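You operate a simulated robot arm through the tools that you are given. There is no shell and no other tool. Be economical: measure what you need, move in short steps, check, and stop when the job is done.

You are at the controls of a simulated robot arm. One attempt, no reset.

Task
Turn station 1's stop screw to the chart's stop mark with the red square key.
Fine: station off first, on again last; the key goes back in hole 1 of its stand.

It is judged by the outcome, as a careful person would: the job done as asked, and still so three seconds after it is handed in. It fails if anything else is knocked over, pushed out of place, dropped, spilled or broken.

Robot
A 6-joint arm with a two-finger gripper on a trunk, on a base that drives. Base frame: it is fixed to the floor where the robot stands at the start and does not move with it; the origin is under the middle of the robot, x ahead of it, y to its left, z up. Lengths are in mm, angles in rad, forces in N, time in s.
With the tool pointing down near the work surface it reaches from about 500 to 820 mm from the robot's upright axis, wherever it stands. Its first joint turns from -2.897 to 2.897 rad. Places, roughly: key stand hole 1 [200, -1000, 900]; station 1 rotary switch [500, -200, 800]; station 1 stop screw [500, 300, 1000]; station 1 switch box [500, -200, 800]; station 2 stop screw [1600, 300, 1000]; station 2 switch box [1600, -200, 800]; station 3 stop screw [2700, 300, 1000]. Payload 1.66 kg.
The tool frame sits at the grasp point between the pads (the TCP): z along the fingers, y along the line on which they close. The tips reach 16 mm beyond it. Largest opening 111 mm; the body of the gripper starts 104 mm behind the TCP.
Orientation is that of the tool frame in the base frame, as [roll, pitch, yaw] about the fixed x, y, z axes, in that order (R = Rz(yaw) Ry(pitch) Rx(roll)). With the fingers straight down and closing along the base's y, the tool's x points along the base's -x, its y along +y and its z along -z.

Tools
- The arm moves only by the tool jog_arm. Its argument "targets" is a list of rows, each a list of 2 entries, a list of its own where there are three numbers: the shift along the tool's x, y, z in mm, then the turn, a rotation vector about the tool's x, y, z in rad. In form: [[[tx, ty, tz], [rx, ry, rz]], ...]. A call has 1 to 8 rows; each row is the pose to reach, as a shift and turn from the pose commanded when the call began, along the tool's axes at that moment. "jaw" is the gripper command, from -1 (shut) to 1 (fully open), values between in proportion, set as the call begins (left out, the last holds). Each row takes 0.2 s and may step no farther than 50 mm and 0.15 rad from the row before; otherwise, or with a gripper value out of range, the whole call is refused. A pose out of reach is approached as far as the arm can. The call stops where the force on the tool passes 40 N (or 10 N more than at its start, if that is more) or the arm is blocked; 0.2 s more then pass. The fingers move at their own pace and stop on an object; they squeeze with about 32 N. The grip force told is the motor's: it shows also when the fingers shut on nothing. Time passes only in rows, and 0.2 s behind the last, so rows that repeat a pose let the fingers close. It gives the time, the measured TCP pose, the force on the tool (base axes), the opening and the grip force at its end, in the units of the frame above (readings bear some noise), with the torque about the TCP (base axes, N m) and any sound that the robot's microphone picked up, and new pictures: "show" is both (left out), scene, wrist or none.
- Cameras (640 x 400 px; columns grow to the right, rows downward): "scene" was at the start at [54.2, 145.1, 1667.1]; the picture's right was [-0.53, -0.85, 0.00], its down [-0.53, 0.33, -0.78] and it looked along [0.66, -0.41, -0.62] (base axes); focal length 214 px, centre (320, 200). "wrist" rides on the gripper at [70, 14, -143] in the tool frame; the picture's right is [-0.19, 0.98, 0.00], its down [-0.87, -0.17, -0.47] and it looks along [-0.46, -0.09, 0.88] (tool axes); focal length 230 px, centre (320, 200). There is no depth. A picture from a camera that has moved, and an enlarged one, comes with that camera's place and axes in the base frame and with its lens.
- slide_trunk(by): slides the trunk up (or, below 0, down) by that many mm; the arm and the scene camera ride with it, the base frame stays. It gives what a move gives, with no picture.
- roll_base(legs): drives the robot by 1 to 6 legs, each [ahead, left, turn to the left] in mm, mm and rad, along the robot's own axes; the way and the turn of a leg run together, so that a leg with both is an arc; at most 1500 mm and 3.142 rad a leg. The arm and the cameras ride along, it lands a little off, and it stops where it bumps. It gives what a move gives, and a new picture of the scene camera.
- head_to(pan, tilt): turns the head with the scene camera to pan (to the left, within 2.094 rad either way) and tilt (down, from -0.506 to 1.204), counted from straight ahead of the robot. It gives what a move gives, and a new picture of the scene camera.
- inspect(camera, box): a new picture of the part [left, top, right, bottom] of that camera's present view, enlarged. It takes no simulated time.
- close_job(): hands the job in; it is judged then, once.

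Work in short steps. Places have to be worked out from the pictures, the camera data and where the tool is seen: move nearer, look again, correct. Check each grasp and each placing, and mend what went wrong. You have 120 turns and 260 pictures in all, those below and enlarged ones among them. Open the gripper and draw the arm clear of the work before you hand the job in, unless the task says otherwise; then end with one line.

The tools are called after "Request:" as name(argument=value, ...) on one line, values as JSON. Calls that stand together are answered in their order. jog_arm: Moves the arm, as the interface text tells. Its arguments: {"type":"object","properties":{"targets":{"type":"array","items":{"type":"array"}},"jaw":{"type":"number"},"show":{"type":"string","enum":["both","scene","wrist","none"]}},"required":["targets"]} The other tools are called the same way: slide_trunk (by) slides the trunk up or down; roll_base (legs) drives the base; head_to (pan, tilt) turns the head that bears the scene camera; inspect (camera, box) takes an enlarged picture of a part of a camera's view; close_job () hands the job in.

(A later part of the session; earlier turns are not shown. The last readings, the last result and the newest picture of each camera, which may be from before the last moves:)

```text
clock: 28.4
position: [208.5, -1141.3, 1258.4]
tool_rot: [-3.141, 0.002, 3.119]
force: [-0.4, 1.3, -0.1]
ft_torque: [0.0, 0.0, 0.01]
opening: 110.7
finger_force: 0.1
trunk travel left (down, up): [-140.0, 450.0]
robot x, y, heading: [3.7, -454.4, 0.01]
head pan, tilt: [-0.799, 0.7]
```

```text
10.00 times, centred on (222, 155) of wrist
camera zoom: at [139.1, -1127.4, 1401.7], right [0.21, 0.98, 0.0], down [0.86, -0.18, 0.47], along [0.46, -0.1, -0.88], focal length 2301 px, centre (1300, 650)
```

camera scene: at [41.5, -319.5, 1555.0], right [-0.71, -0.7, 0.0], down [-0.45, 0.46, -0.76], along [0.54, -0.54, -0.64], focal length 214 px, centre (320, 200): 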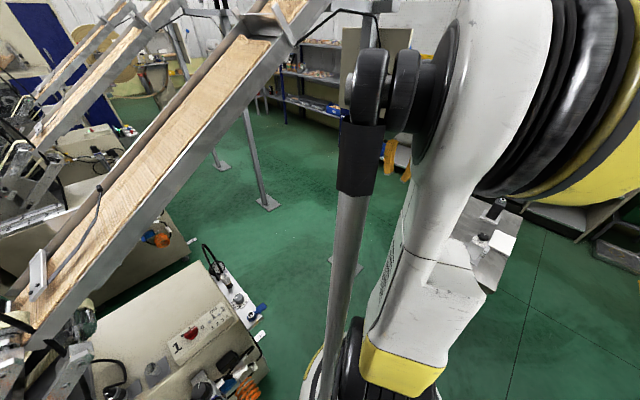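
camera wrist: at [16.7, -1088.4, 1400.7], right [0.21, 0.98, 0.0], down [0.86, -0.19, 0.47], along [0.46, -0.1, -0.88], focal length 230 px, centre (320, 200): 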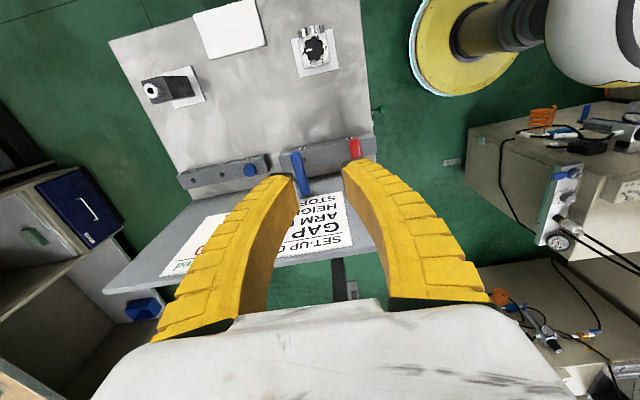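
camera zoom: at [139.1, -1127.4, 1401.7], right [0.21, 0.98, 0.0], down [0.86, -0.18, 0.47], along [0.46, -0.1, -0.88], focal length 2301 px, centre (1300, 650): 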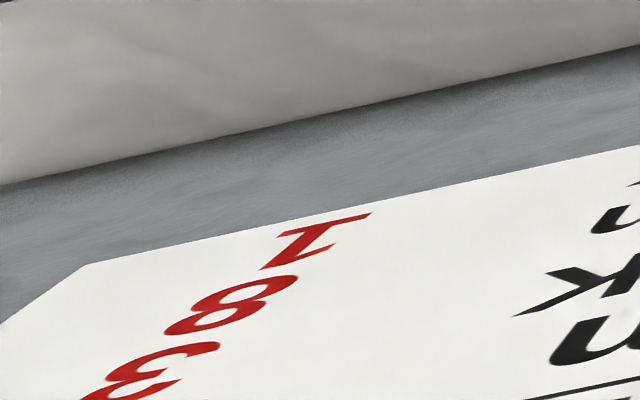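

STOP MARK is 1. Now to the red key: handle about (169, -1050, 985). Moving above it with 55 mm opening.

Request:
jog_arm(targets=[[[13, 30, 30], [0, 0, 0]], [[26, 60, 60], [0, 0, -0.01]], [[39, 90, 90], [0, 0, -0.02]], [[39, 91, 130], [0, 0, -0.02]], [[39, 91, 170], [0, 0, -0.02]], [[39, 91, 200], [0, 0, -0.02]]], jaw=0, show="wrist")

Request:
inspect(camera="wrist", box=[220, 100, 420, 225])

```text
clock: 29.8
position: [175.0, -1046.8, 1059.2]
tool_rot: [-3.139, 0.003, 3.138]
force: [-0.3, 0.4, -0.7]
ft_torque: [-0.02, 0.02, 0.0]
opening: 57.8
finger_force: 2.1
trunk travel left (down, up): [-140.0, 450.0]
robot x, y, heading: [0.4, -449.3, 0.008]
head pan, tilt: [-0.799, 0.7]
camera wrist: at [103.0, -1035.3, 1201.5], right [0.19, 0.98, 0.0], down [0.86, -0.17, 0.47], along [0.47, -0.09, -0.88], focal length 230 px, centre (320, 200)
```

wrist: 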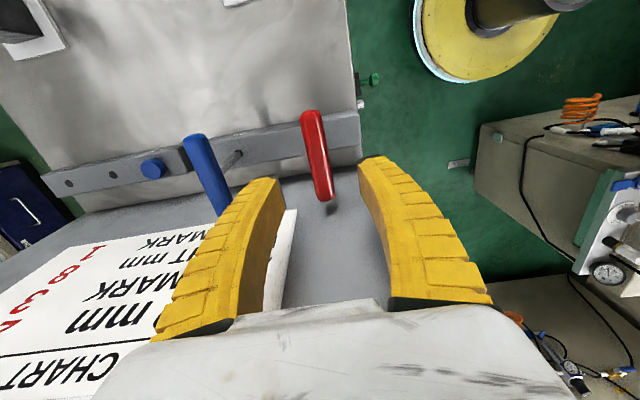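

```text
3.20 times, centred on (320, 162) of wrist
camera zoom: at [103.0, -1035.3, 1201.5], right [0.19, 0.98, 0.0], down [0.86, -0.17, 0.47], along [0.47, -0.09, -0.88], focal length 736 px, centre (320, 320)
```

zoom: 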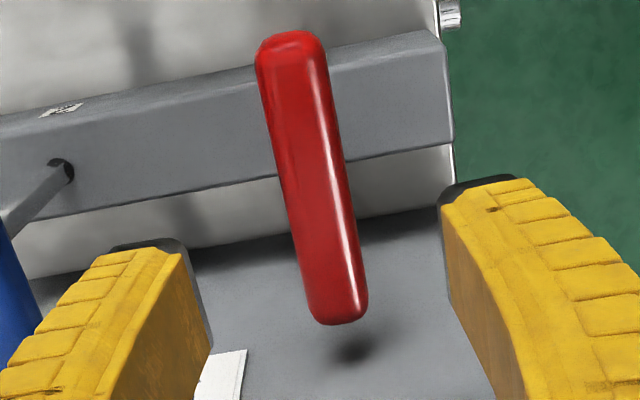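

Handle center triangulates to (169.5, -1050, ~980). Descend in two steps and check before gripping.

Request:
jog_arm(targets=[[[3, -1, 40], [0, 0, 0]], [[3, -1, 79], [0, 0, 0]]], show="wrist")

Request:
inspect(camera="wrist", box=[220, 100, 420, 225])

```text
clock: 30.4
position: [167.2, -1048.4, 978.6]
tool_rot: [-3.14, 0.001, 3.14]
force: [0.6, -0.4, 0.1]
ft_torque: [0.02, 0.02, 0.03]
opening: 57.6
finger_force: 1.3
trunk travel left (down, up): [-140.0, 450.0]
robot x, y, heading: [1.5, -450.3, 0.008]
head pan, tilt: [-0.799, 0.7]
camera wrist: at [96.8, -1036.7, 1121.0], right [0.19, 0.98, 0.0], down [0.86, -0.17, 0.47], along [0.47, -0.09, -0.88], focal length 230 px, centre (320, 200)
```

wrist: 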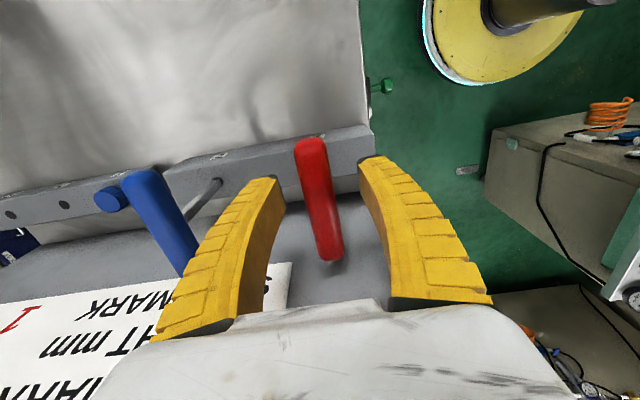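

```text
3.20 times, centred on (320, 162) of wrist
camera zoom: at [96.8, -1036.7, 1121.0], right [0.19, 0.98, 0.0], down [0.86, -0.17, 0.47], along [0.47, -0.09, -0.88], focal length 736 px, centre (320, 320)
```

zoom: 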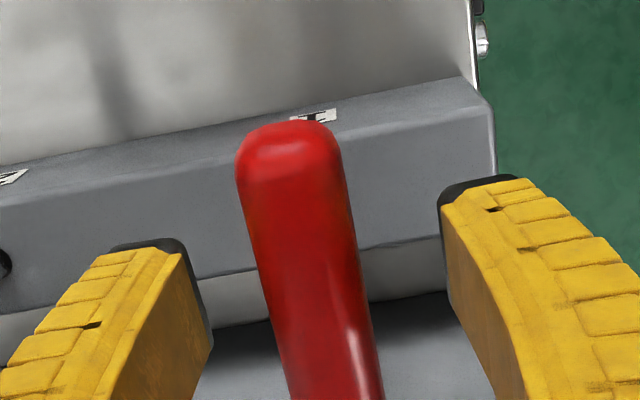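

Handle lies between the pads at TCP height. Shift 1 mm and close.

Request:
jog_arm(targets=[[[0, -1, 0], [0, 0, 0]], [[0, -1, 0], [0, 0, 0]], [[0, -1, 0], [0, 0, 0]]], jaw=-1, show="wrist")

```text
clock: 31.1
position: [168.5, -1050.9, 979.1]
tool_rot: [-3.14, 0.001, 3.141]
force: [-0.5, 0.1, -0.2]
ft_torque: [-0.04, 0.0, 0.0]
opening: 10.2
finger_force: 32.3
trunk travel left (down, up): [-140.0, 450.0]
robot x, y, heading: [2.4, -447.5, 0.006]
head pan, tilt: [-0.799, 0.7]
camera wrist: at [97.2, -1038.2, 1121.6], right [0.19, 0.98, 0.0], down [0.86, -0.17, 0.47], along [0.47, -0.09, -0.88], focal length 230 px, centre (320, 200)
```

wrist: 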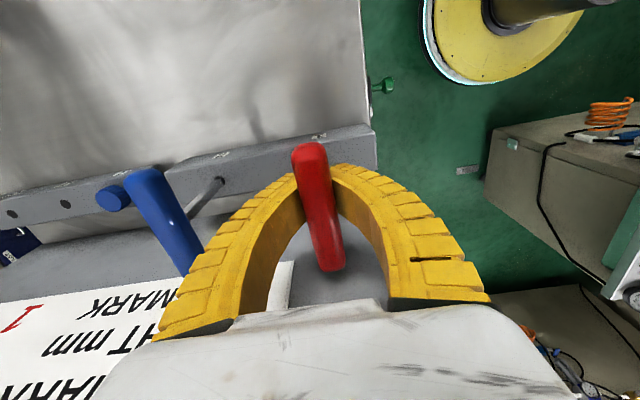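

Gripped at (168.5, -1051, 979). Lift straight up 80 mm and check the key follows.

Request:
jog_arm(targets=[[[0, 0, -20], [0, 0, 0]], [[0, 0, -40], [0, 0, 0]], [[0, 0, -60], [0, 0, 0]], [[0, 0, -80], [0, 0, 0]], [[0, 0, -120], [0, 0, 0]]], show="wrist")

Request:
inspect(camera="wrist", box=[220, 100, 420, 225])

```text
clock: 32.4
position: [168.1, -1051.1, 1099.7]
tool_rot: [-3.14, 0.001, 3.14]
force: [-0.5, -0.8, -0.3]
ft_torque: [0.01, 0.07, 0.01]
opening: 10.1
finger_force: 31.7
trunk travel left (down, up): [-140.0, 450.0]
robot x, y, heading: [3.6, -447.9, 0.009]
head pan, tilt: [-0.799, 0.7]
camera wrist: at [97.5, -1038.4, 1242.9], right [0.19, 0.98, 0.0], down [0.86, -0.17, 0.47], along [0.47, -0.09, -0.88], focal length 230 px, centre (320, 200)
```

wrist: 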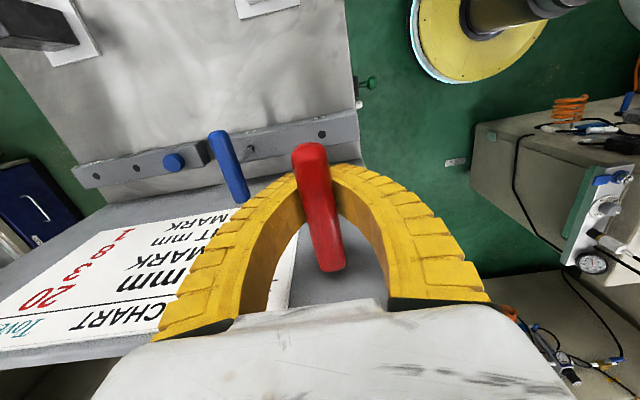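

```text
3.20 times, centred on (320, 162) of wrist
camera zoom: at [97.5, -1038.4, 1242.9], right [0.19, 0.98, 0.0], down [0.86, -0.17, 0.47], along [0.47, -0.09, -0.88], focal length 736 px, centre (320, 320)
```

zoom: 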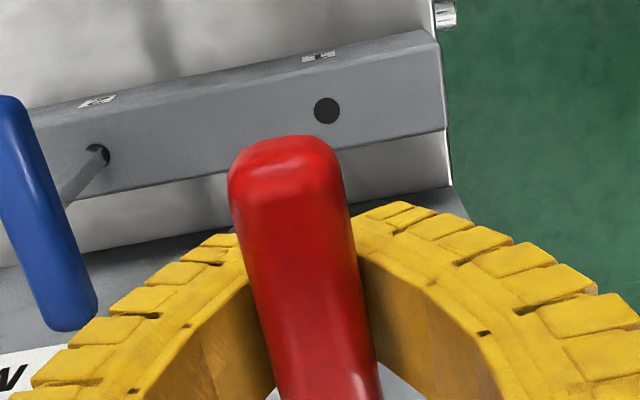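

The key came out; hole 1 at about (168.5, -1050, 925). Raise the arm to z≈1300, then drive back to the left and 60 mm back.

Request:
jog_arm(targets=[[[5, 20, -48], [0, 0, 0]], [[10, 40, -92], [0, 0, 0]], [[15, 60, -136], [0, 0, 0]], [[20, 80, -180], [0, 0, 0]], [[20, 120, -200], [0, 0, 0]]], show="none")

Request:
roll_base(legs=[[-60, 450, -0.008]])

Request:
head_to(pan=0.2, tilt=0.75)

```text
refused: row 1 steps farther than a row can; nothing moved
```

```text
clock: 35.1
position: [100.2, -596.1, 1099.6]
tool_rot: [-3.139, 0.002, 3.13]
force: [0.6, 1.1, -1.2]
ft_torque: [-0.03, 0.0, -0.03]
opening: 9.9
finger_force: 31.5
trunk travel left (down, up): [-140.0, 450.0]
robot x, y, heading: [-59.6, 6.2, 0.003]
head pan, tilt: [-0.799, 0.7]
camera scene: at [-19.0, 137.9, 1554.9], right [-0.72, -0.7, 0.0], down [-0.45, 0.46, -0.77], along [0.53, -0.55, -0.64], focal length 214 px, centre (320, 200)
```

scene: 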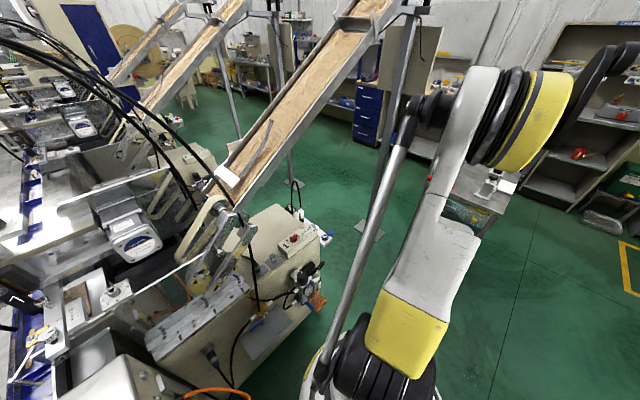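

```text
clock: 36.4
position: [100.4, -594.8, 1100.3]
tool_rot: [-3.139, 0.002, 3.13]
force: [0.1, 0.7, -0.4]
ft_torque: [-0.02, 0.04, -0.03]
opening: 9.8
finger_force: 31.8
trunk travel left (down, up): [-140.0, 450.0]
robot x, y, heading: [-59.6, 8.7, -0.004]
head pan, tilt: [0.201, 0.75]
camera scene: at [3.2, 214.7, 1550.7], right [0.2, -0.98, 0.0], down [-0.67, -0.13, -0.73], along [0.72, 0.14, -0.68], focal length 214 px, centre (320, 200)
```

scene: 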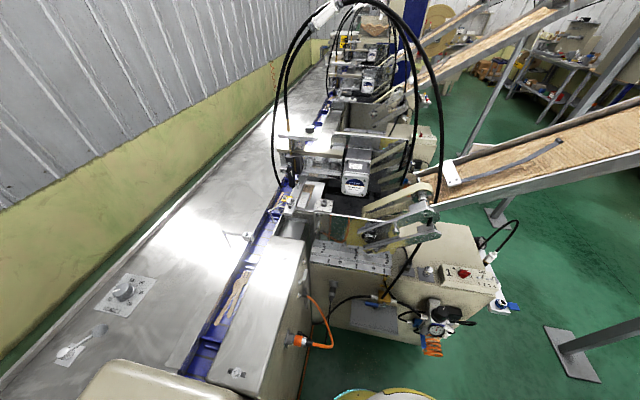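

Still at z 1100 (that jog was refused), but the drive was clear. Now lift to 1300 and draw in, then sweep toward the screw.

Request:
jog_arm(targets=[[[0, 33, -33], [0, 0, 0]], [[0, 66, -66], [0, 0, 0]], [[0, 99, -99], [0, 0, 0]], [[0, 132, -132], [0, 0, 0]], [[0, 165, -165], [0, 0, 0]], [[-30, 185, -195], [0, 0, 0]], [[-65, 215, -200], [0, 0, 0]], [[-100, 245, -200], [0, 0, 0]]], show="none")

Request:
jog_arm(targets=[[[-33, 35, 0], [0, 0, 0]], [[-66, 70, 0], [0, 0, 0]], [[-99, 105, 0], [0, 0, 0]], [[-125, 145, 0], [0, 0, 0]], [[-150, 185, 0], [0, 0, 0]], [[-170, 225, 0], [0, 0, 0]], [[-185, 270, 0], [0, 0, 0]]], show="both")

```text
clock: 38.2
position: [206.1, -351.4, 1298.9]
tool_rot: [-3.138, -0.001, 3.13]
force: [-0.4, -0.1, -0.5]
ft_torque: [0.01, 0.0, -0.04]
opening: 9.4
finger_force: 32.1
trunk travel left (down, up): [-140.0, 450.0]
robot x, y, heading: [-60.7, 10.4, -0.001]
head pan, tilt: [0.201, 0.75]
```

```text
clock: 39.8
position: [388.9, -82.5, 1303.2]
tool_rot: [-3.14, 0.001, 3.131]
force: [-0.5, 0.2, -0.6]
ft_torque: [-0.01, -0.02, -0.02]
opening: 9.4
finger_force: 32.2
trunk travel left (down, up): [-140.0, 450.0]
robot x, y, heading: [-62.6, 6.4, -0.007]
head pan, tilt: [0.201, 0.75]
camera scene: at [3.4, 215.6, 1550.6], right [0.2, -0.98, 0.0], down [-0.67, -0.14, -0.73], along [0.72, 0.14, -0.68], focal length 214 px, centre (320, 200)
camera wrist: at [318.8, -68.9, 1446.5], right [0.2, 0.98, 0.0], down [0.86, -0.18, 0.47], along [0.46, -0.1, -0.88], focal length 230 px, centre (320, 200)
```

scene: 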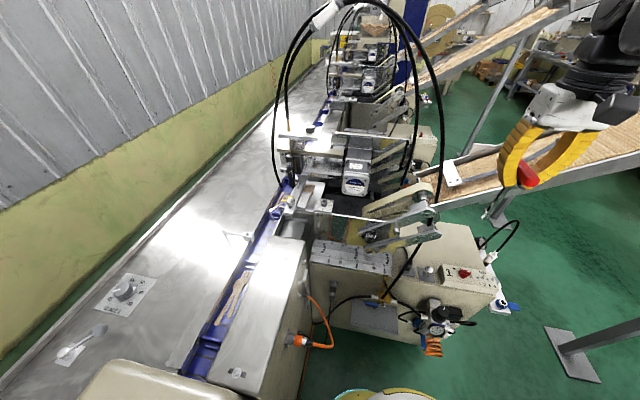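
wrist: 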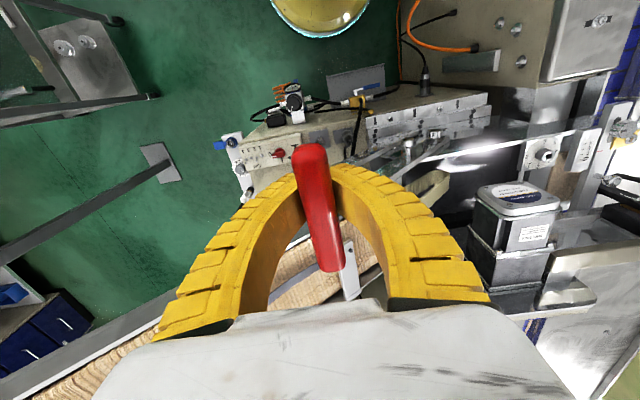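

Zooming on the held key in the scene view to judge its shaft.

Request:
inspect(camera="scene", box=[470, 80, 630, 240])

Request:
inspect(camera="wrist", box=[480, 90, 640, 190])

```text
2.50 times, centred on (550, 160) of scene
camera zoom: at [3.4, 215.6, 1550.6], right [0.2, -0.98, 0.0], down [-0.67, -0.14, -0.73], along [0.72, 0.14, -0.68], focal length 536 px, centre (-255, 300)
```

zoom: 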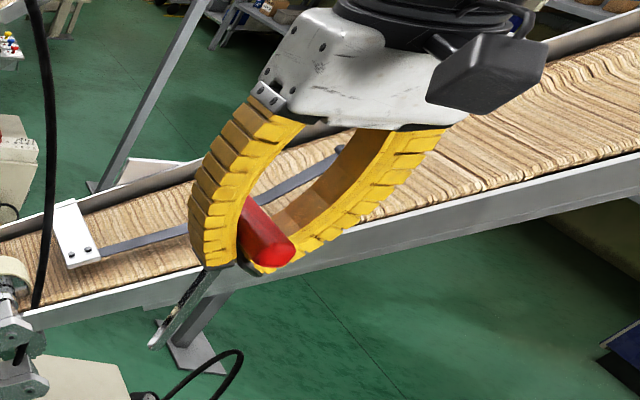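

```text
4.00 times, centred on (560, 140) of wrist
camera zoom: at [318.8, -68.9, 1446.5], right [0.2, 0.98, 0.0], down [0.86, -0.18, 0.47], along [0.46, -0.1, -0.88], focal length 920 px, centre (-640, 440)
```

zoom: 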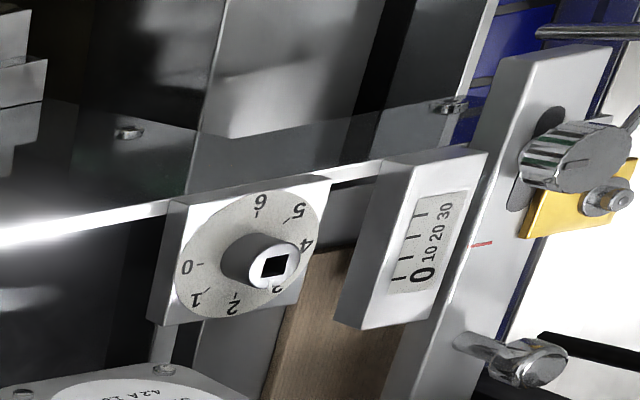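

Key tip ≈102 mm below the TCP. Screw socket triangulates to (524, 304, 1049). Zoom on the screw from the scene camera to read its index.

Request:
inspect(camera="scene", box=[306, 192, 338, 212])

Request:
inspect(camera="wrist", box=[520, 135, 568, 165])

```text
16.00 times, centred on (322, 202) of scene
camera zoom: at [3.4, 215.6, 1550.6], right [0.2, -0.98, 0.0], down [-0.67, -0.14, -0.73], along [0.72, 0.14, -0.68], focal length 3432 px, centre (288, 168)
```

zoom: 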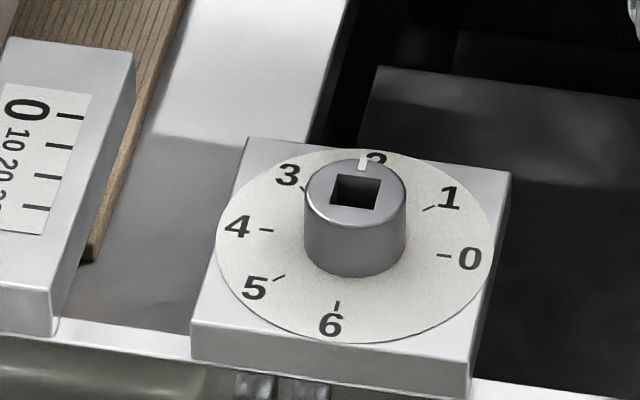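

```text
13.33 times, centred on (544, 150) of wrist
camera zoom: at [318.8, -68.9, 1446.5], right [0.2, 0.98, 0.0], down [0.86, -0.18, 0.47], along [0.46, -0.1, -0.88], focal length 3068 px, centre (-2667, 867)
```

zoom: 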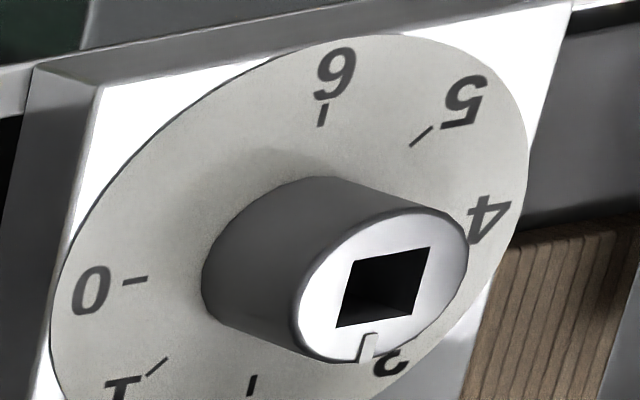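

The index now points exactly at 2 (+x); mark 1 is 45° clockwise from above. I move toward the screw keeping height, looking on the way.

Request:
jog_arm(targets=[[[-5, 45, 0], [0, 0, 0]], [[-10, 90, 0], [0, 0, 0]], [[-20, 135, 0], [0, 0, 0]], [[-30, 180, 0], [0, 0, 0]], [[-40, 225, 0], [0, 0, -0.005]], [[-50, 270, 0], [0, 0, -0.01]]])

```text
clock: 41.2
position: [444.5, 189.6, 1301.5]
tool_rot: [-3.139, 0.001, 3.139]
force: [0.7, 1.4, -0.4]
ft_torque: [-0.04, 0.03, 0.0]
opening: 9.3
finger_force: 32.4
trunk travel left (down, up): [-140.0, 450.0]
robot x, y, heading: [-59.3, 11.5, -0.001]
head pan, tilt: [0.201, 0.75]
camera scene: at [3.6, 215.9, 1550.5], right [0.2, -0.98, 0.0], down [-0.67, -0.14, -0.73], along [0.72, 0.14, -0.68], focal length 214 px, centre (320, 200)
camera wrist: at [373.7, 202.6, 1443.2], right [0.19, 0.98, 0.0], down [0.86, -0.17, 0.47], along [0.46, -0.09, -0.88], focal length 230 px, centre (320, 200)
```

scene: 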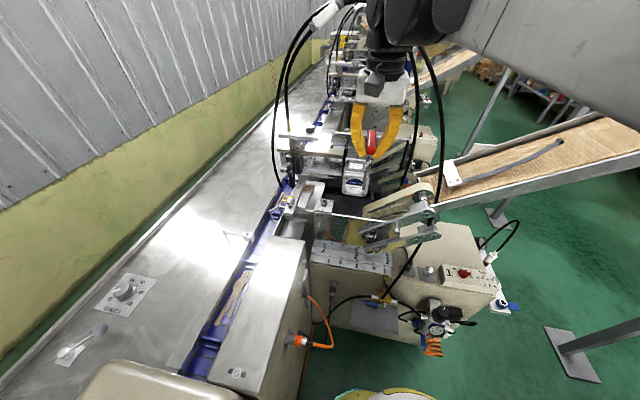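
wrist: 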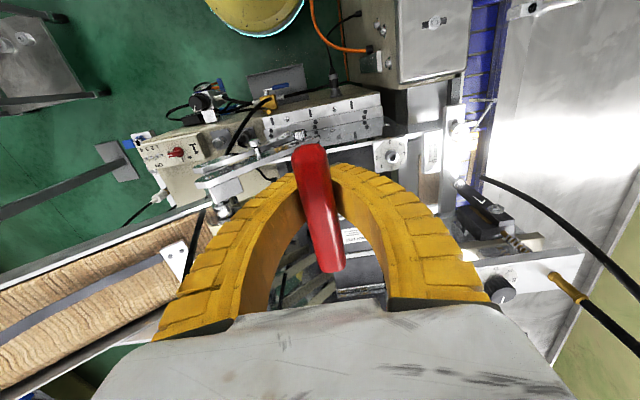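

Hose is well off to the +y side. Zoom on screw for a finer position.

Request:
inspect(camera="wrist", box=[368, 138, 416, 168])

Request:
inspect(camera="scene", box=[306, 192, 338, 212])

```text
13.33 times, centred on (392, 153) of wrist
camera zoom: at [373.7, 202.6, 1443.2], right [0.19, 0.98, 0.0], down [0.86, -0.17, 0.47], along [0.46, -0.09, -0.88], focal length 3068 px, centre (-640, 827)
```

zoom: 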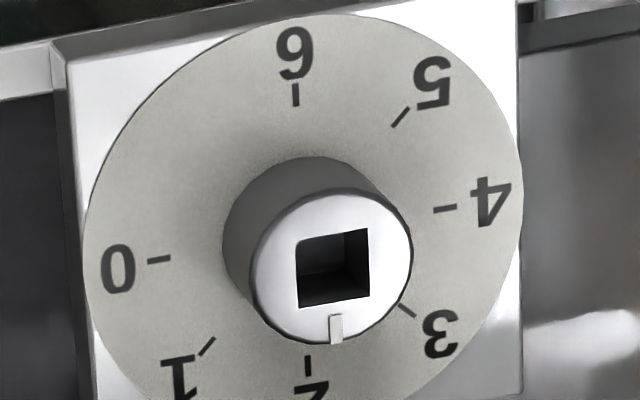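

```text
16.00 times, centred on (322, 202) of scene
camera zoom: at [3.6, 215.9, 1550.5], right [0.2, -0.98, 0.0], down [-0.67, -0.14, -0.73], along [0.72, 0.14, -0.68], focal length 3432 px, centre (288, 168)
```

zoom: 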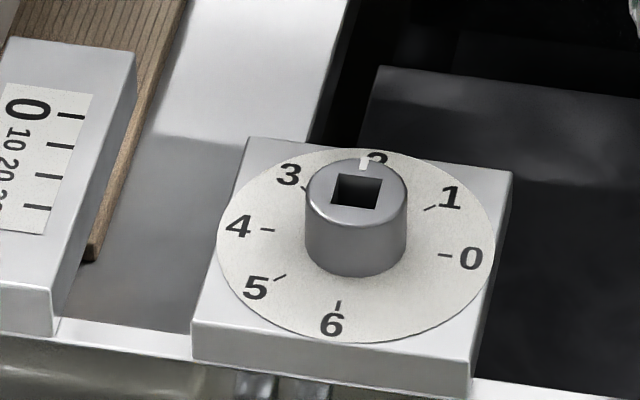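

Socket ≈ (519, 303, ~1056). I move straight above at the same height so that it shows beyond the handle's end, for a direct offset measurement.

Request:
jog_arm(targets=[[[-37, 38, 0], [0, 0, 0]], [[-55, 76, 0], [0, 0, 0]], [[-75, 113, 0], [0, 0, 0]], [[-75, 113, 0], [0, 0, 0]]], show="both")

Request:
inspect(camera="wrist", box=[280, 100, 360, 150])

```text
refused: row 1 steps farther than a row can; nothing moved
```

```text
8.00 times, centred on (320, 125) of wrist
camera zoom: at [373.7, 202.6, 1443.2], right [0.19, 0.98, 0.0], down [0.86, -0.17, 0.47], along [0.46, -0.09, -0.88], focal length 1841 px, centre (320, 800)
```

zoom: 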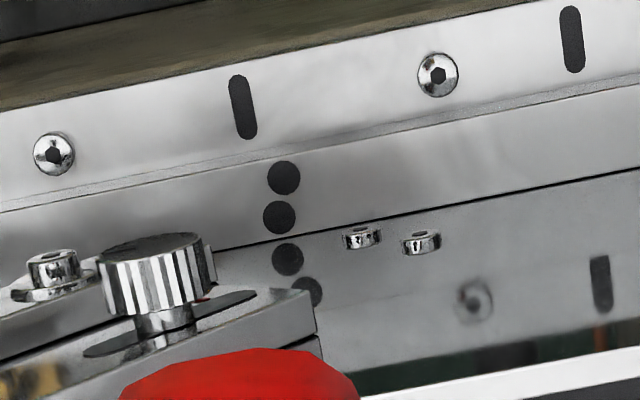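

Step too long; smaller rows.

Request:
jog_arm(targets=[[[-25, 38, 0], [0, 0, 0]], [[-50, 76, 0], [0, 0, 0]], [[-75, 113, 0], [0, 0, 0]], [[-75, 113, 0], [0, 0, 0]]], show="both")

Request:
inspect(camera="wrist", box=[280, 100, 360, 150])

```text
clock: 42.2
position: [515.0, 298.1, 1297.6]
tool_rot: [-3.139, 0.002, 3.141]
force: [0.6, -0.1, -0.9]
ft_torque: [-0.04, -0.01, -0.02]
opening: 9.2
finger_force: 31.7
trunk travel left (down, up): [-140.0, 450.0]
robot x, y, heading: [-58.9, 6.4, -0.002]
head pan, tilt: [0.201, 0.75]
camera scene: at [3.0, 214.8, 1550.8], right [0.2, -0.98, 0.0], down [-0.67, -0.14, -0.73], along [0.72, 0.14, -0.68], focal length 214 px, centre (320, 200)
camera wrist: at [445.4, 311.7, 1441.3], right [0.19, 0.98, 0.0], down [0.86, -0.17, 0.47], along [0.47, -0.09, -0.88], focal length 230 px, centre (320, 200)
```

scene: 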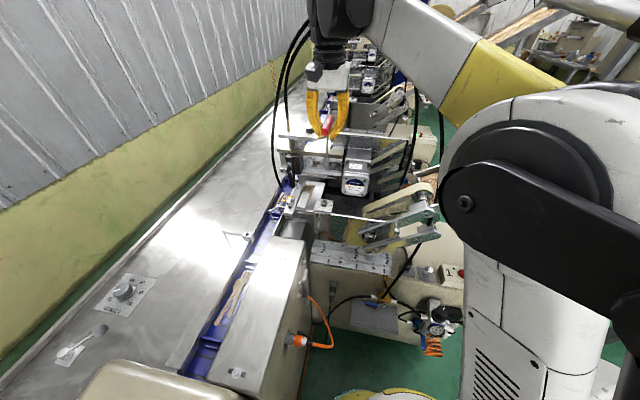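
wrist: 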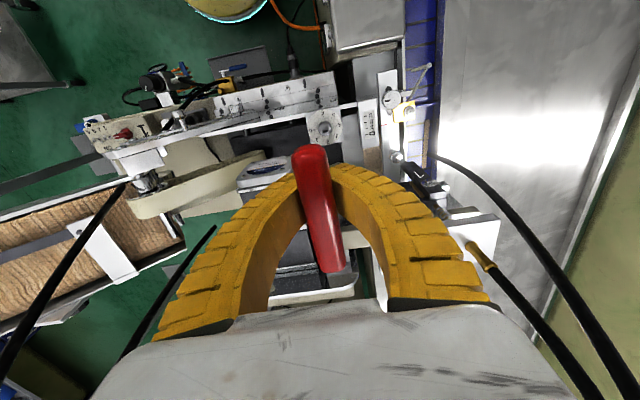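

```text
8.00 times, centred on (320, 125) of wrist
camera zoom: at [445.4, 311.7, 1441.3], right [0.19, 0.98, 0.0], down [0.86, -0.17, 0.47], along [0.47, -0.09, -0.88], focal length 1841 px, centre (320, 800)
```

zoom: 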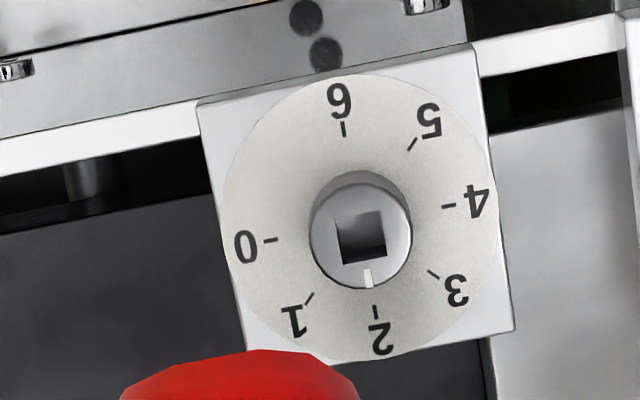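

Socket offset in the tool frame: about (-4.5, +7). I shift and lower to have the key tip ~15 mm above the boss, then check from the scene camera.

Request:
jog_arm(targets=[[[-4.5, 7, 40], [0, 0, 0]], [[-4.5, 7, 80], [0, 0, 0]], [[-4.5, 7, 105], [0, 0, 0]], [[-4.5, 7, 120], [0, 0, 0]]], show="wrist")

Request:
inspect(camera="scene", box=[290, 160, 354, 210])

```text
clock: 43.2
position: [521.7, 306.0, 1177.5]
tool_rot: [-3.139, 0.001, 3.141]
force: [-0.1, -0.3, -1.3]
ft_torque: [0.0, 0.0, -0.03]
opening: 9.2
finger_force: 31.5
trunk travel left (down, up): [-140.0, 450.0]
robot x, y, heading: [-60.1, 7.9, -0.007]
head pan, tilt: [0.201, 0.75]
camera wrist: at [450.3, 319.6, 1320.8], right [0.19, 0.98, 0.0], down [0.86, -0.17, 0.47], along [0.47, -0.09, -0.88], focal length 230 px, centre (320, 200)
```

wrist: 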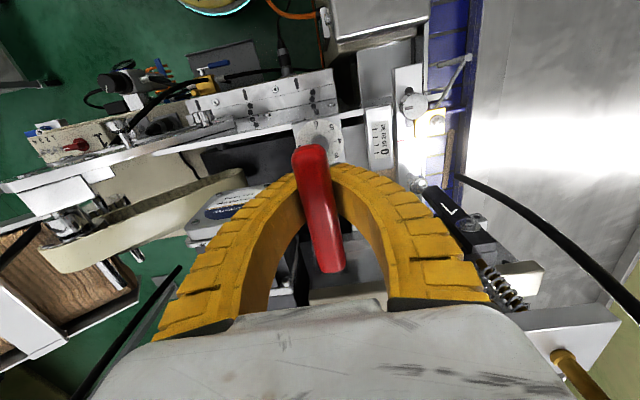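

```text
8.00 times, centred on (322, 185) of scene
camera zoom: at [3.2, 215.0, 1550.7], right [0.2, -0.98, 0.0], down [-0.67, -0.14, -0.73], along [0.72, 0.14, -0.68], focal length 1716 px, centre (304, 320)
```

zoom: 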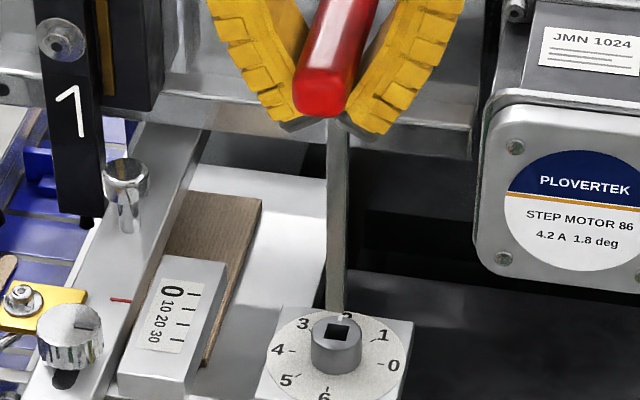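

Laterally aligned within ~0.5 mm. Height/x are ambiguous from this view; zoom both cameras closely.

Request:
inspect(camera="scene", box=[308, 192, 340, 212])

Request:
inspect(camera="wrist", box=[280, 105, 360, 155])

```text
16.00 times, centred on (324, 202) of scene
camera zoom: at [3.2, 215.0, 1550.7], right [0.2, -0.98, 0.0], down [-0.67, -0.14, -0.73], along [0.72, 0.14, -0.68], focal length 3432 px, centre (256, 168)
```

zoom: 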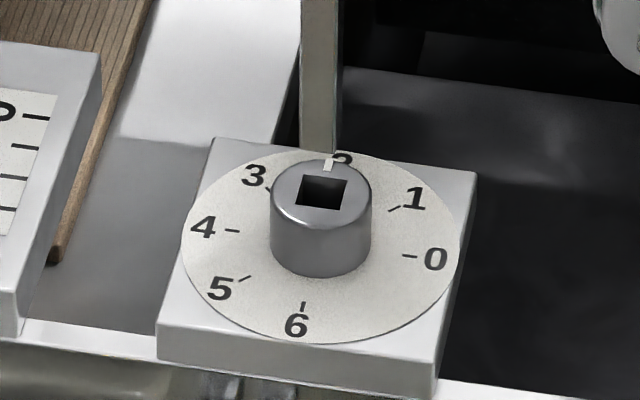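

```text
8.00 times, centred on (320, 130) of wrist
camera zoom: at [450.3, 319.6, 1320.8], right [0.19, 0.98, 0.0], down [0.86, -0.17, 0.47], along [0.47, -0.09, -0.88], focal length 1841 px, centre (320, 760)
```

zoom: 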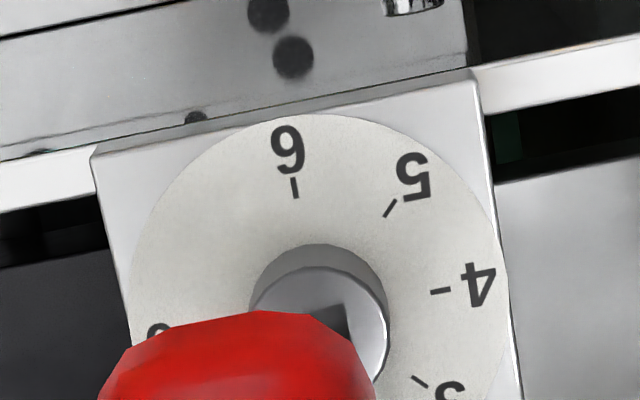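

Combining both: socket ≈1.2 mm farther +x and 0.8 mm toward -y, tip ~12 mm above. Correct, lower 9 mm, look.

Request:
jog_arm(targets=[[[-1.2, -0.8, 4], [0, 0, 0]], [[-1.2, -0.8, 9], [0, 0, 0]], [[-1.2, -0.8, 9], [0, 0, 0]]], show="none")

Request:
inspect(camera="scene", box=[316, 196, 332, 206])

Request:
inspect(camera="wrist", box=[280, 105, 360, 155])

```text
clock: 44.0
position: [523.5, 304.8, 1170.5]
tool_rot: [-3.141, 0.003, 3.139]
force: [-0.4, -0.5, -1.0]
ft_torque: [0.0, 0.03, -0.01]
opening: 9.2
finger_force: 31.8
trunk travel left (down, up): [-140.0, 450.0]
robot x, y, heading: [-61.3, 9.1, -0.006]
head pan, tilt: [0.201, 0.75]
```

```text
16.00 times, centred on (324, 201) of scene
camera zoom: at [3.2, 214.9, 1550.7], right [0.2, -0.98, 0.0], down [-0.67, -0.14, -0.73], along [0.72, 0.14, -0.68], focal length 3432 px, centre (256, 184)
```

zoom: 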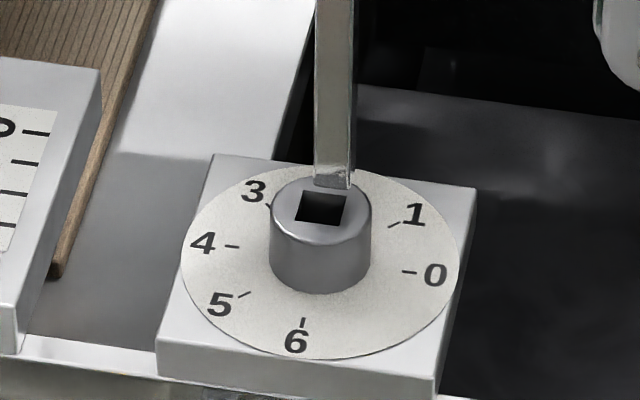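

```text
8.00 times, centred on (320, 130) of wrist
camera zoom: at [453.1, 316.9, 1312.9], right [0.19, 0.98, 0.0], down [0.86, -0.17, 0.47], along [0.47, -0.09, -0.88], focal length 1841 px, centre (320, 760)
```

zoom: 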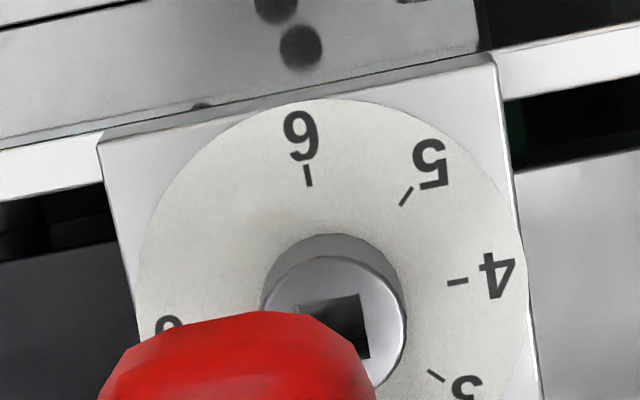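

The tip appears 2.5 mm too far right now; maybe motion was still settling. Hold still for a moment and look again.

Request:
jog_arm(targets=[[[0, 0, 0], [0, 0, 0]], [[0, 0, 0], [0, 0, 0]], [[0, 0, 0], [0, 0, 0]]], show="none")

Request:
inspect(camera="scene", box=[316, 196, 332, 206])

```text
clock: 44.8
position: [523.0, 304.0, 1169.8]
tool_rot: [-3.141, 0.002, 3.141]
force: [-1.0, 0.0, -1.3]
ft_torque: [0.04, 0.0, 0.0]
opening: 9.3
finger_force: 31.1
trunk travel left (down, up): [-140.0, 450.0]
robot x, y, heading: [-61.5, 4.3, -0.003]
head pan, tilt: [0.201, 0.75]
```

```text
16.00 times, centred on (324, 201) of scene
camera zoom: at [3.2, 214.9, 1550.7], right [0.2, -0.98, 0.0], down [-0.67, -0.14, -0.73], along [0.72, 0.14, -0.68], focal length 3432 px, centre (256, 184)
```

zoom: 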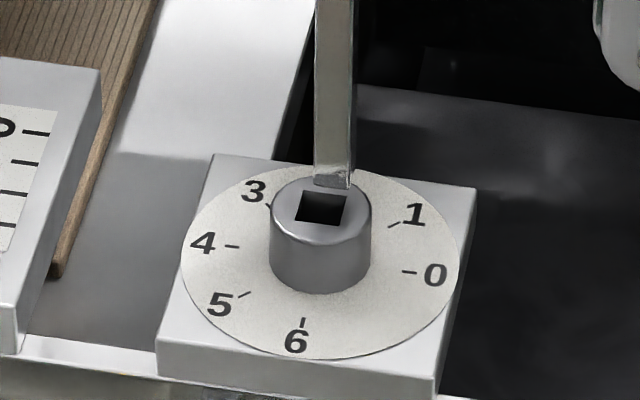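

Steady. Both cameras agree: needs about +2.4 mm in y and -2.5 mm in x, tip ~5 mm above. Correct and look.

Request:
jog_arm(targets=[[[2.5, 2.4, 0], [0, 0, 0]], [[2.5, 2.4, 0], [0, 0, 0]], [[2.5, 2.4, 0], [0, 0, 0]]], show="none")

Request:
inspect(camera="scene", box=[316, 196, 332, 206])

Request:
inspect(camera="wrist", box=[280, 105, 360, 155])

```text
clock: 45.6
position: [521.0, 306.8, 1170.5]
tool_rot: [-3.14, 0.001, 3.139]
force: [-0.3, 0.4, -1.0]
ft_torque: [0.01, 0.03, 0.03]
opening: 9.2
finger_force: 32.1
trunk travel left (down, up): [-140.0, 450.0]
robot x, y, heading: [-58.4, 7.0, -0.005]
head pan, tilt: [0.201, 0.75]
```

```text
16.00 times, centred on (324, 201) of scene
camera zoom: at [3.2, 214.9, 1550.7], right [0.2, -0.98, 0.0], down [-0.67, -0.14, -0.73], along [0.72, 0.14, -0.68], focal length 3432 px, centre (256, 184)
```

zoom: 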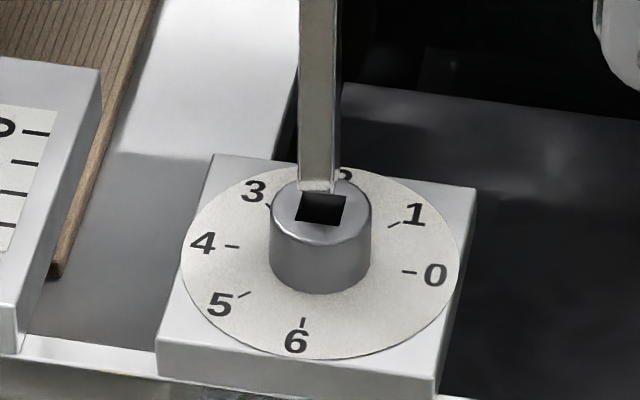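

```text
8.00 times, centred on (320, 130) of wrist
camera zoom: at [450.5, 319.8, 1313.3], right [0.19, 0.98, 0.0], down [0.86, -0.17, 0.47], along [0.47, -0.09, -0.88], focal length 1841 px, centre (320, 760)
```

zoom: 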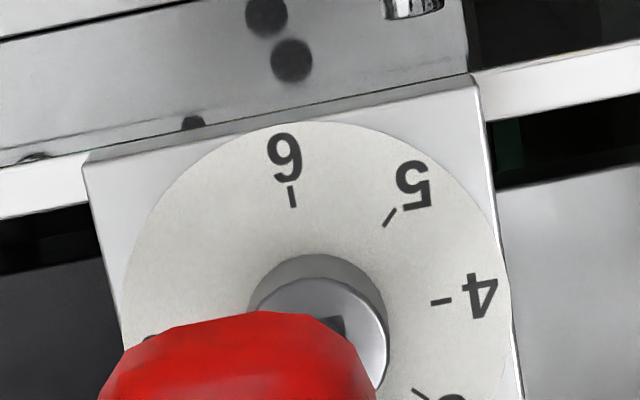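

Lateral is aligned; socket looks ~10 mm against an ~8.4 mm shaft. Descend 5 mm gently and look.

Request:
jog_arm(targets=[[[0, -0.3, 2], [0, 0, 0]], [[0, -0.3, 4], [0, 0, 0]], [[0, -0.3, 5], [0, 0, 0]], [[0, -0.3, 5], [0, 0, 0]]], show="none")

Request:
inspect(camera="scene", box=[319, 198, 331, 206])

```text
clock: 46.6
position: [522.4, 307.5, 1166.0]
tool_rot: [-3.14, 0.002, 3.14]
force: [0.1, 0.5, -1.1]
ft_torque: [-0.01, 0.03, -0.01]
opening: 9.0
finger_force: 32.3
trunk travel left (down, up): [-140.0, 450.0]
robot x, y, heading: [-56.9, 5.5, -0.006]
head pan, tilt: [0.201, 0.75]
```

```text
16.00 times, centred on (325, 202) of scene
camera zoom: at [3.2, 214.9, 1550.7], right [0.2, -0.98, 0.0], down [-0.67, -0.14, -0.73], along [0.72, 0.14, -0.68], focal length 3432 px, centre (240, 168)
```

zoom: 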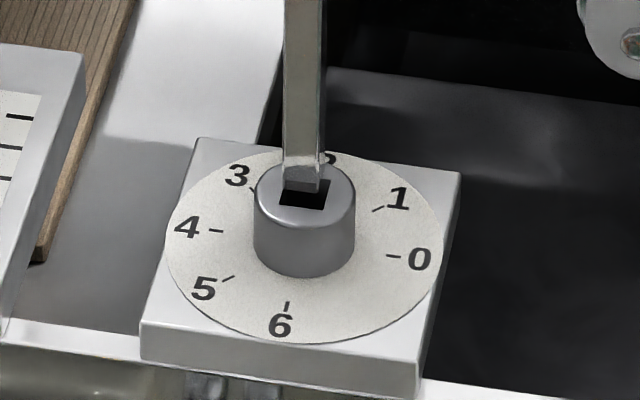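

Still descending toward the socket; 3 mm more.

Request:
jog_arm(targets=[[[0, -0.2, 1], [0, 0, 0]], [[0, -0.2, 2], [0, 0, 0]], [[0, -0.2, 3], [0, 0, 0]], [[0, -0.2, 3], [0, 0, 0]]], show="none")

Request:
inspect(camera="scene", box=[319, 198, 331, 206])

```text
clock: 47.6
position: [522.4, 305.2, 1162.0]
tool_rot: [-3.139, 0.005, 3.14]
force: [5.1, -0.4, 13.3]
ft_torque: [-0.02, -0.71, -0.03]
opening: 10.7
finger_force: 31.5
trunk travel left (down, up): [-140.0, 450.0]
robot x, y, heading: [-60.8, 4.0, -0.004]
head pan, tilt: [0.201, 0.75]
```

```text
16.00 times, centred on (325, 202) of scene
camera zoom: at [2.8, 214.3, 1550.9], right [0.2, -0.98, 0.0], down [-0.67, -0.13, -0.73], along [0.72, 0.15, -0.68], focal length 3432 px, centre (240, 168)
```

zoom: 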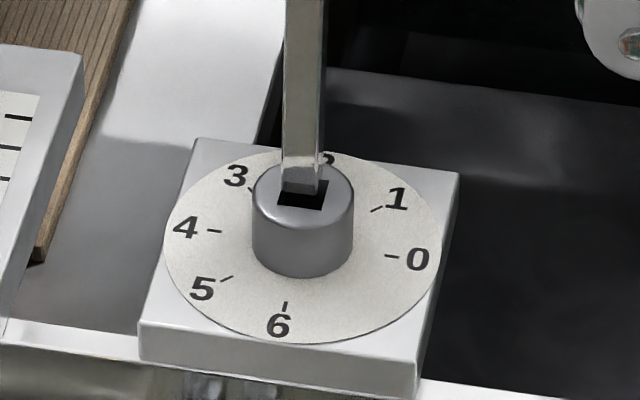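

Contact at 13 N: the tip stands on the boss ~3 mm too far +x. Lift 3 mm, shift -x 3 mm, lower again.

Request:
jog_arm(targets=[[[0, 0, -3], [0, 0, 0]], [[3, 0, -3], [0, 0, 0]], [[3, 0, -3], [0, 0, 0]], [[3, 0, -1], [0, 0, 0]], [[3, 0, -1], [0, 0, 0]]], show="none")

Request:
inspect(camera="scene", box=[319, 198, 331, 206])

```text
clock: 48.8
position: [518.7, 306.8, 1162.7]
tool_rot: [-3.141, 0.003, 3.138]
force: [0.3, -0.8, 11.4]
ft_torque: [-0.02, -0.17, 0.02]
opening: 9.3
finger_force: 32.3
trunk travel left (down, up): [-140.0, 450.0]
robot x, y, heading: [-60.5, 7.2, -0.002]
head pan, tilt: [0.201, 0.75]
```

```text
16.00 times, centred on (325, 202) of scene
camera zoom: at [2.3, 214.3, 1550.9], right [0.2, -0.98, 0.0], down [-0.67, -0.14, -0.73], along [0.72, 0.15, -0.68], focal length 3432 px, centre (240, 168)
```

zoom: 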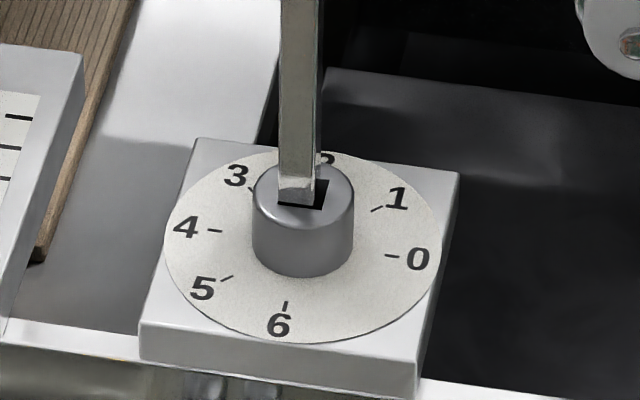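

Now nearly in: needs ~1 mm toward -y and ~0.5 mm -x. Lift slightly, shift, lower.

Request:
jog_arm(targets=[[[0, 0, -2], [0, 0, 0]], [[0.5, -1.1, -2], [0, 0, 0]], [[0.5, -1.1, -2], [0, 0, 0]], [[0.5, -1.1, 0], [0, 0, 0]], [[0.5, -1.1, 1], [0, 0, 0]]], show="none")

Request:
inspect(camera="scene", box=[319, 198, 331, 206])

```text
clock: 50.0
position: [518.2, 306.6, 1161.6]
tool_rot: [-3.14, 0.001, 3.141]
force: [0.2, 0.5, -1.9]
ft_torque: [0.03, 0.01, -0.03]
opening: 8.8
finger_force: 32.0
trunk travel left (down, up): [-140.0, 450.0]
robot x, y, heading: [-59.4, 6.4, -0.005]
head pan, tilt: [0.201, 0.75]
```

```text
16.00 times, centred on (325, 202) of scene
camera zoom: at [3.2, 214.9, 1550.7], right [0.2, -0.98, 0.0], down [-0.67, -0.14, -0.73], along [0.72, 0.14, -0.68], focal length 3432 px, centre (240, 168)
```

zoom: 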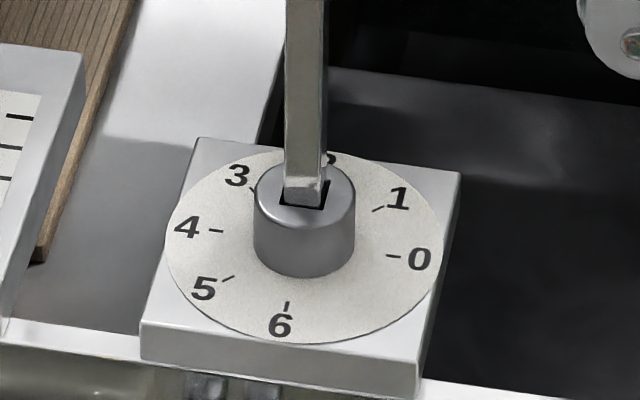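

No contact force and the tip is centered over the opening. Lower 5 mm.

Request:
jog_arm(targets=[[[0, 0, 2], [0, 0, 0]], [[0, 0, 4], [0, 0, 0]], [[0, 0, 5], [0, 0, 0]]], show="none")

Request:
inspect(camera="scene", box=[319, 198, 331, 206])

```text
clock: 50.8
position: [519.2, 306.6, 1157.2]
tool_rot: [-3.141, 0.002, 3.141]
force: [-0.1, 0.4, -0.8]
ft_torque: [0.01, 0.0, -0.01]
opening: 8.9
finger_force: 31.7
trunk travel left (down, up): [-140.0, 450.0]
robot x, y, heading: [-60.0, 8.5, 0.001]
head pan, tilt: [0.201, 0.75]
```

```text
16.00 times, centred on (325, 202) of scene
camera zoom: at [3.2, 215.0, 1550.7], right [0.2, -0.98, 0.0], down [-0.67, -0.14, -0.73], along [0.72, 0.14, -0.68], focal length 3432 px, centre (240, 168)
```

zoom: 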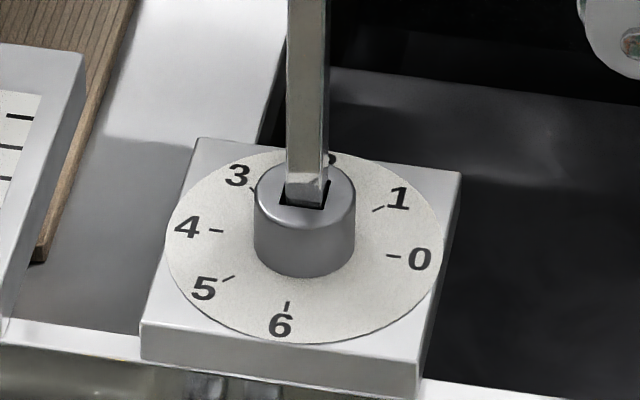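

The shaft is entering the socket. Lower 7 mm more, watching force.

Request:
jog_arm(targets=[[[0, 0, 2], [0, 0, 0]], [[0, 0, 4], [0, 0, 0]], [[0, 0, 6], [0, 0, 0]], [[0, 0, 7], [0, 0, 0]]], show="none")

Request:
inspect(camera="scene", box=[319, 198, 331, 206])

```text
clock: 51.8
position: [518.4, 304.3, 1151.2]
tool_rot: [-3.139, 0.003, 3.14]
force: [2.7, 0.3, 9.5]
ft_torque: [0.02, -0.39, -0.03]
opening: 9.1
finger_force: 31.6
trunk travel left (down, up): [-140.0, 450.0]
robot x, y, heading: [-57.3, 9.9, -0.003]
head pan, tilt: [0.201, 0.75]
```

```text
16.00 times, centred on (325, 202) of scene
camera zoom: at [2.7, 214.5, 1550.9], right [0.2, -0.98, 0.0], down [-0.67, -0.14, -0.73], along [0.72, 0.15, -0.68], focal length 3432 px, centre (240, 168)
```

zoom: 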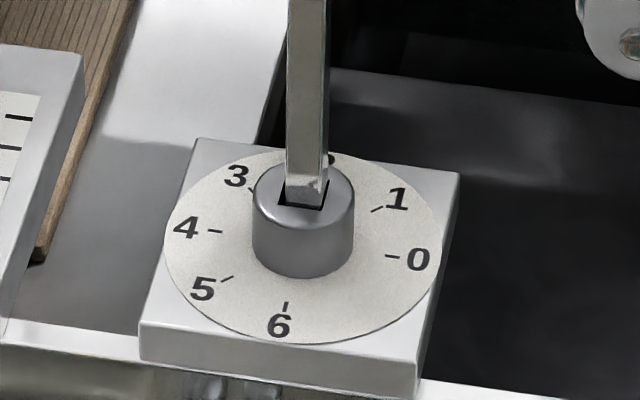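

Seated about 11 mm deep (9 N at the bottom). Ease up 1 mm and turn 0.6 rad clockwise, then read the index.

Request:
jog_arm(targets=[[[0, 0, -1.5], [0, 0, 0]], [[0, 0, -1.5], [0, 0, 0.12]], [[0, 0, -1.5], [0, 0, 0.24]], [[0, 0, -1.5], [0, 0, 0.36]], [[0, 0, -1.5], [0, 0, 0.48]], [[0, 0, -1.5], [0, 0, 0.6]]], show="none")

Request:
inspect(camera="scene", box=[319, 198, 331, 206])

Request:
inspect(camera="wrist", box=[280, 110, 376, 170])

```text
clock: 53.2
position: [517.4, 306.5, 1152.0]
tool_rot: [3.141, 0.0, 2.539]
force: [-1.0, 3.7, 7.6]
ft_torque: [0.26, 0.13, 0.09]
opening: 9.2
finger_force: 32.1
trunk travel left (down, up): [-140.0, 450.0]
robot x, y, heading: [-60.9, 9.5, 0.006]
head pan, tilt: [0.201, 0.75]
```

```text
16.00 times, centred on (325, 202) of scene
camera zoom: at [2.3, 215.2, 1550.7], right [0.2, -0.98, 0.0], down [-0.67, -0.14, -0.73], along [0.72, 0.15, -0.68], focal length 3432 px, centre (240, 168)
```

zoom: 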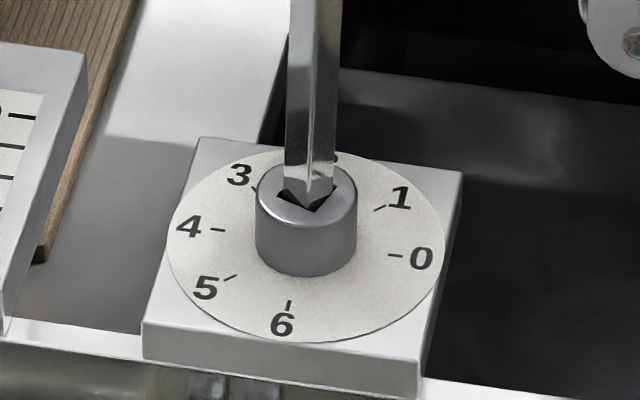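

```text
6.67 times, centred on (328, 140) of wrist
camera zoom: at [467.6, 356.4, 1294.3], right [0.71, 0.7, 0.0], down [0.62, -0.63, 0.47], along [0.33, -0.34, -0.88], focal length 1534 px, centre (267, 600)
```

zoom: 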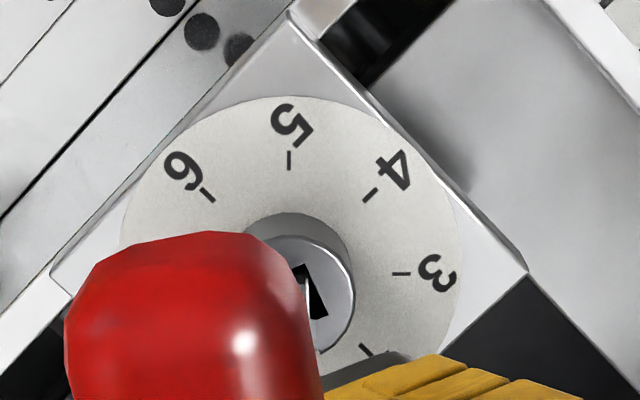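

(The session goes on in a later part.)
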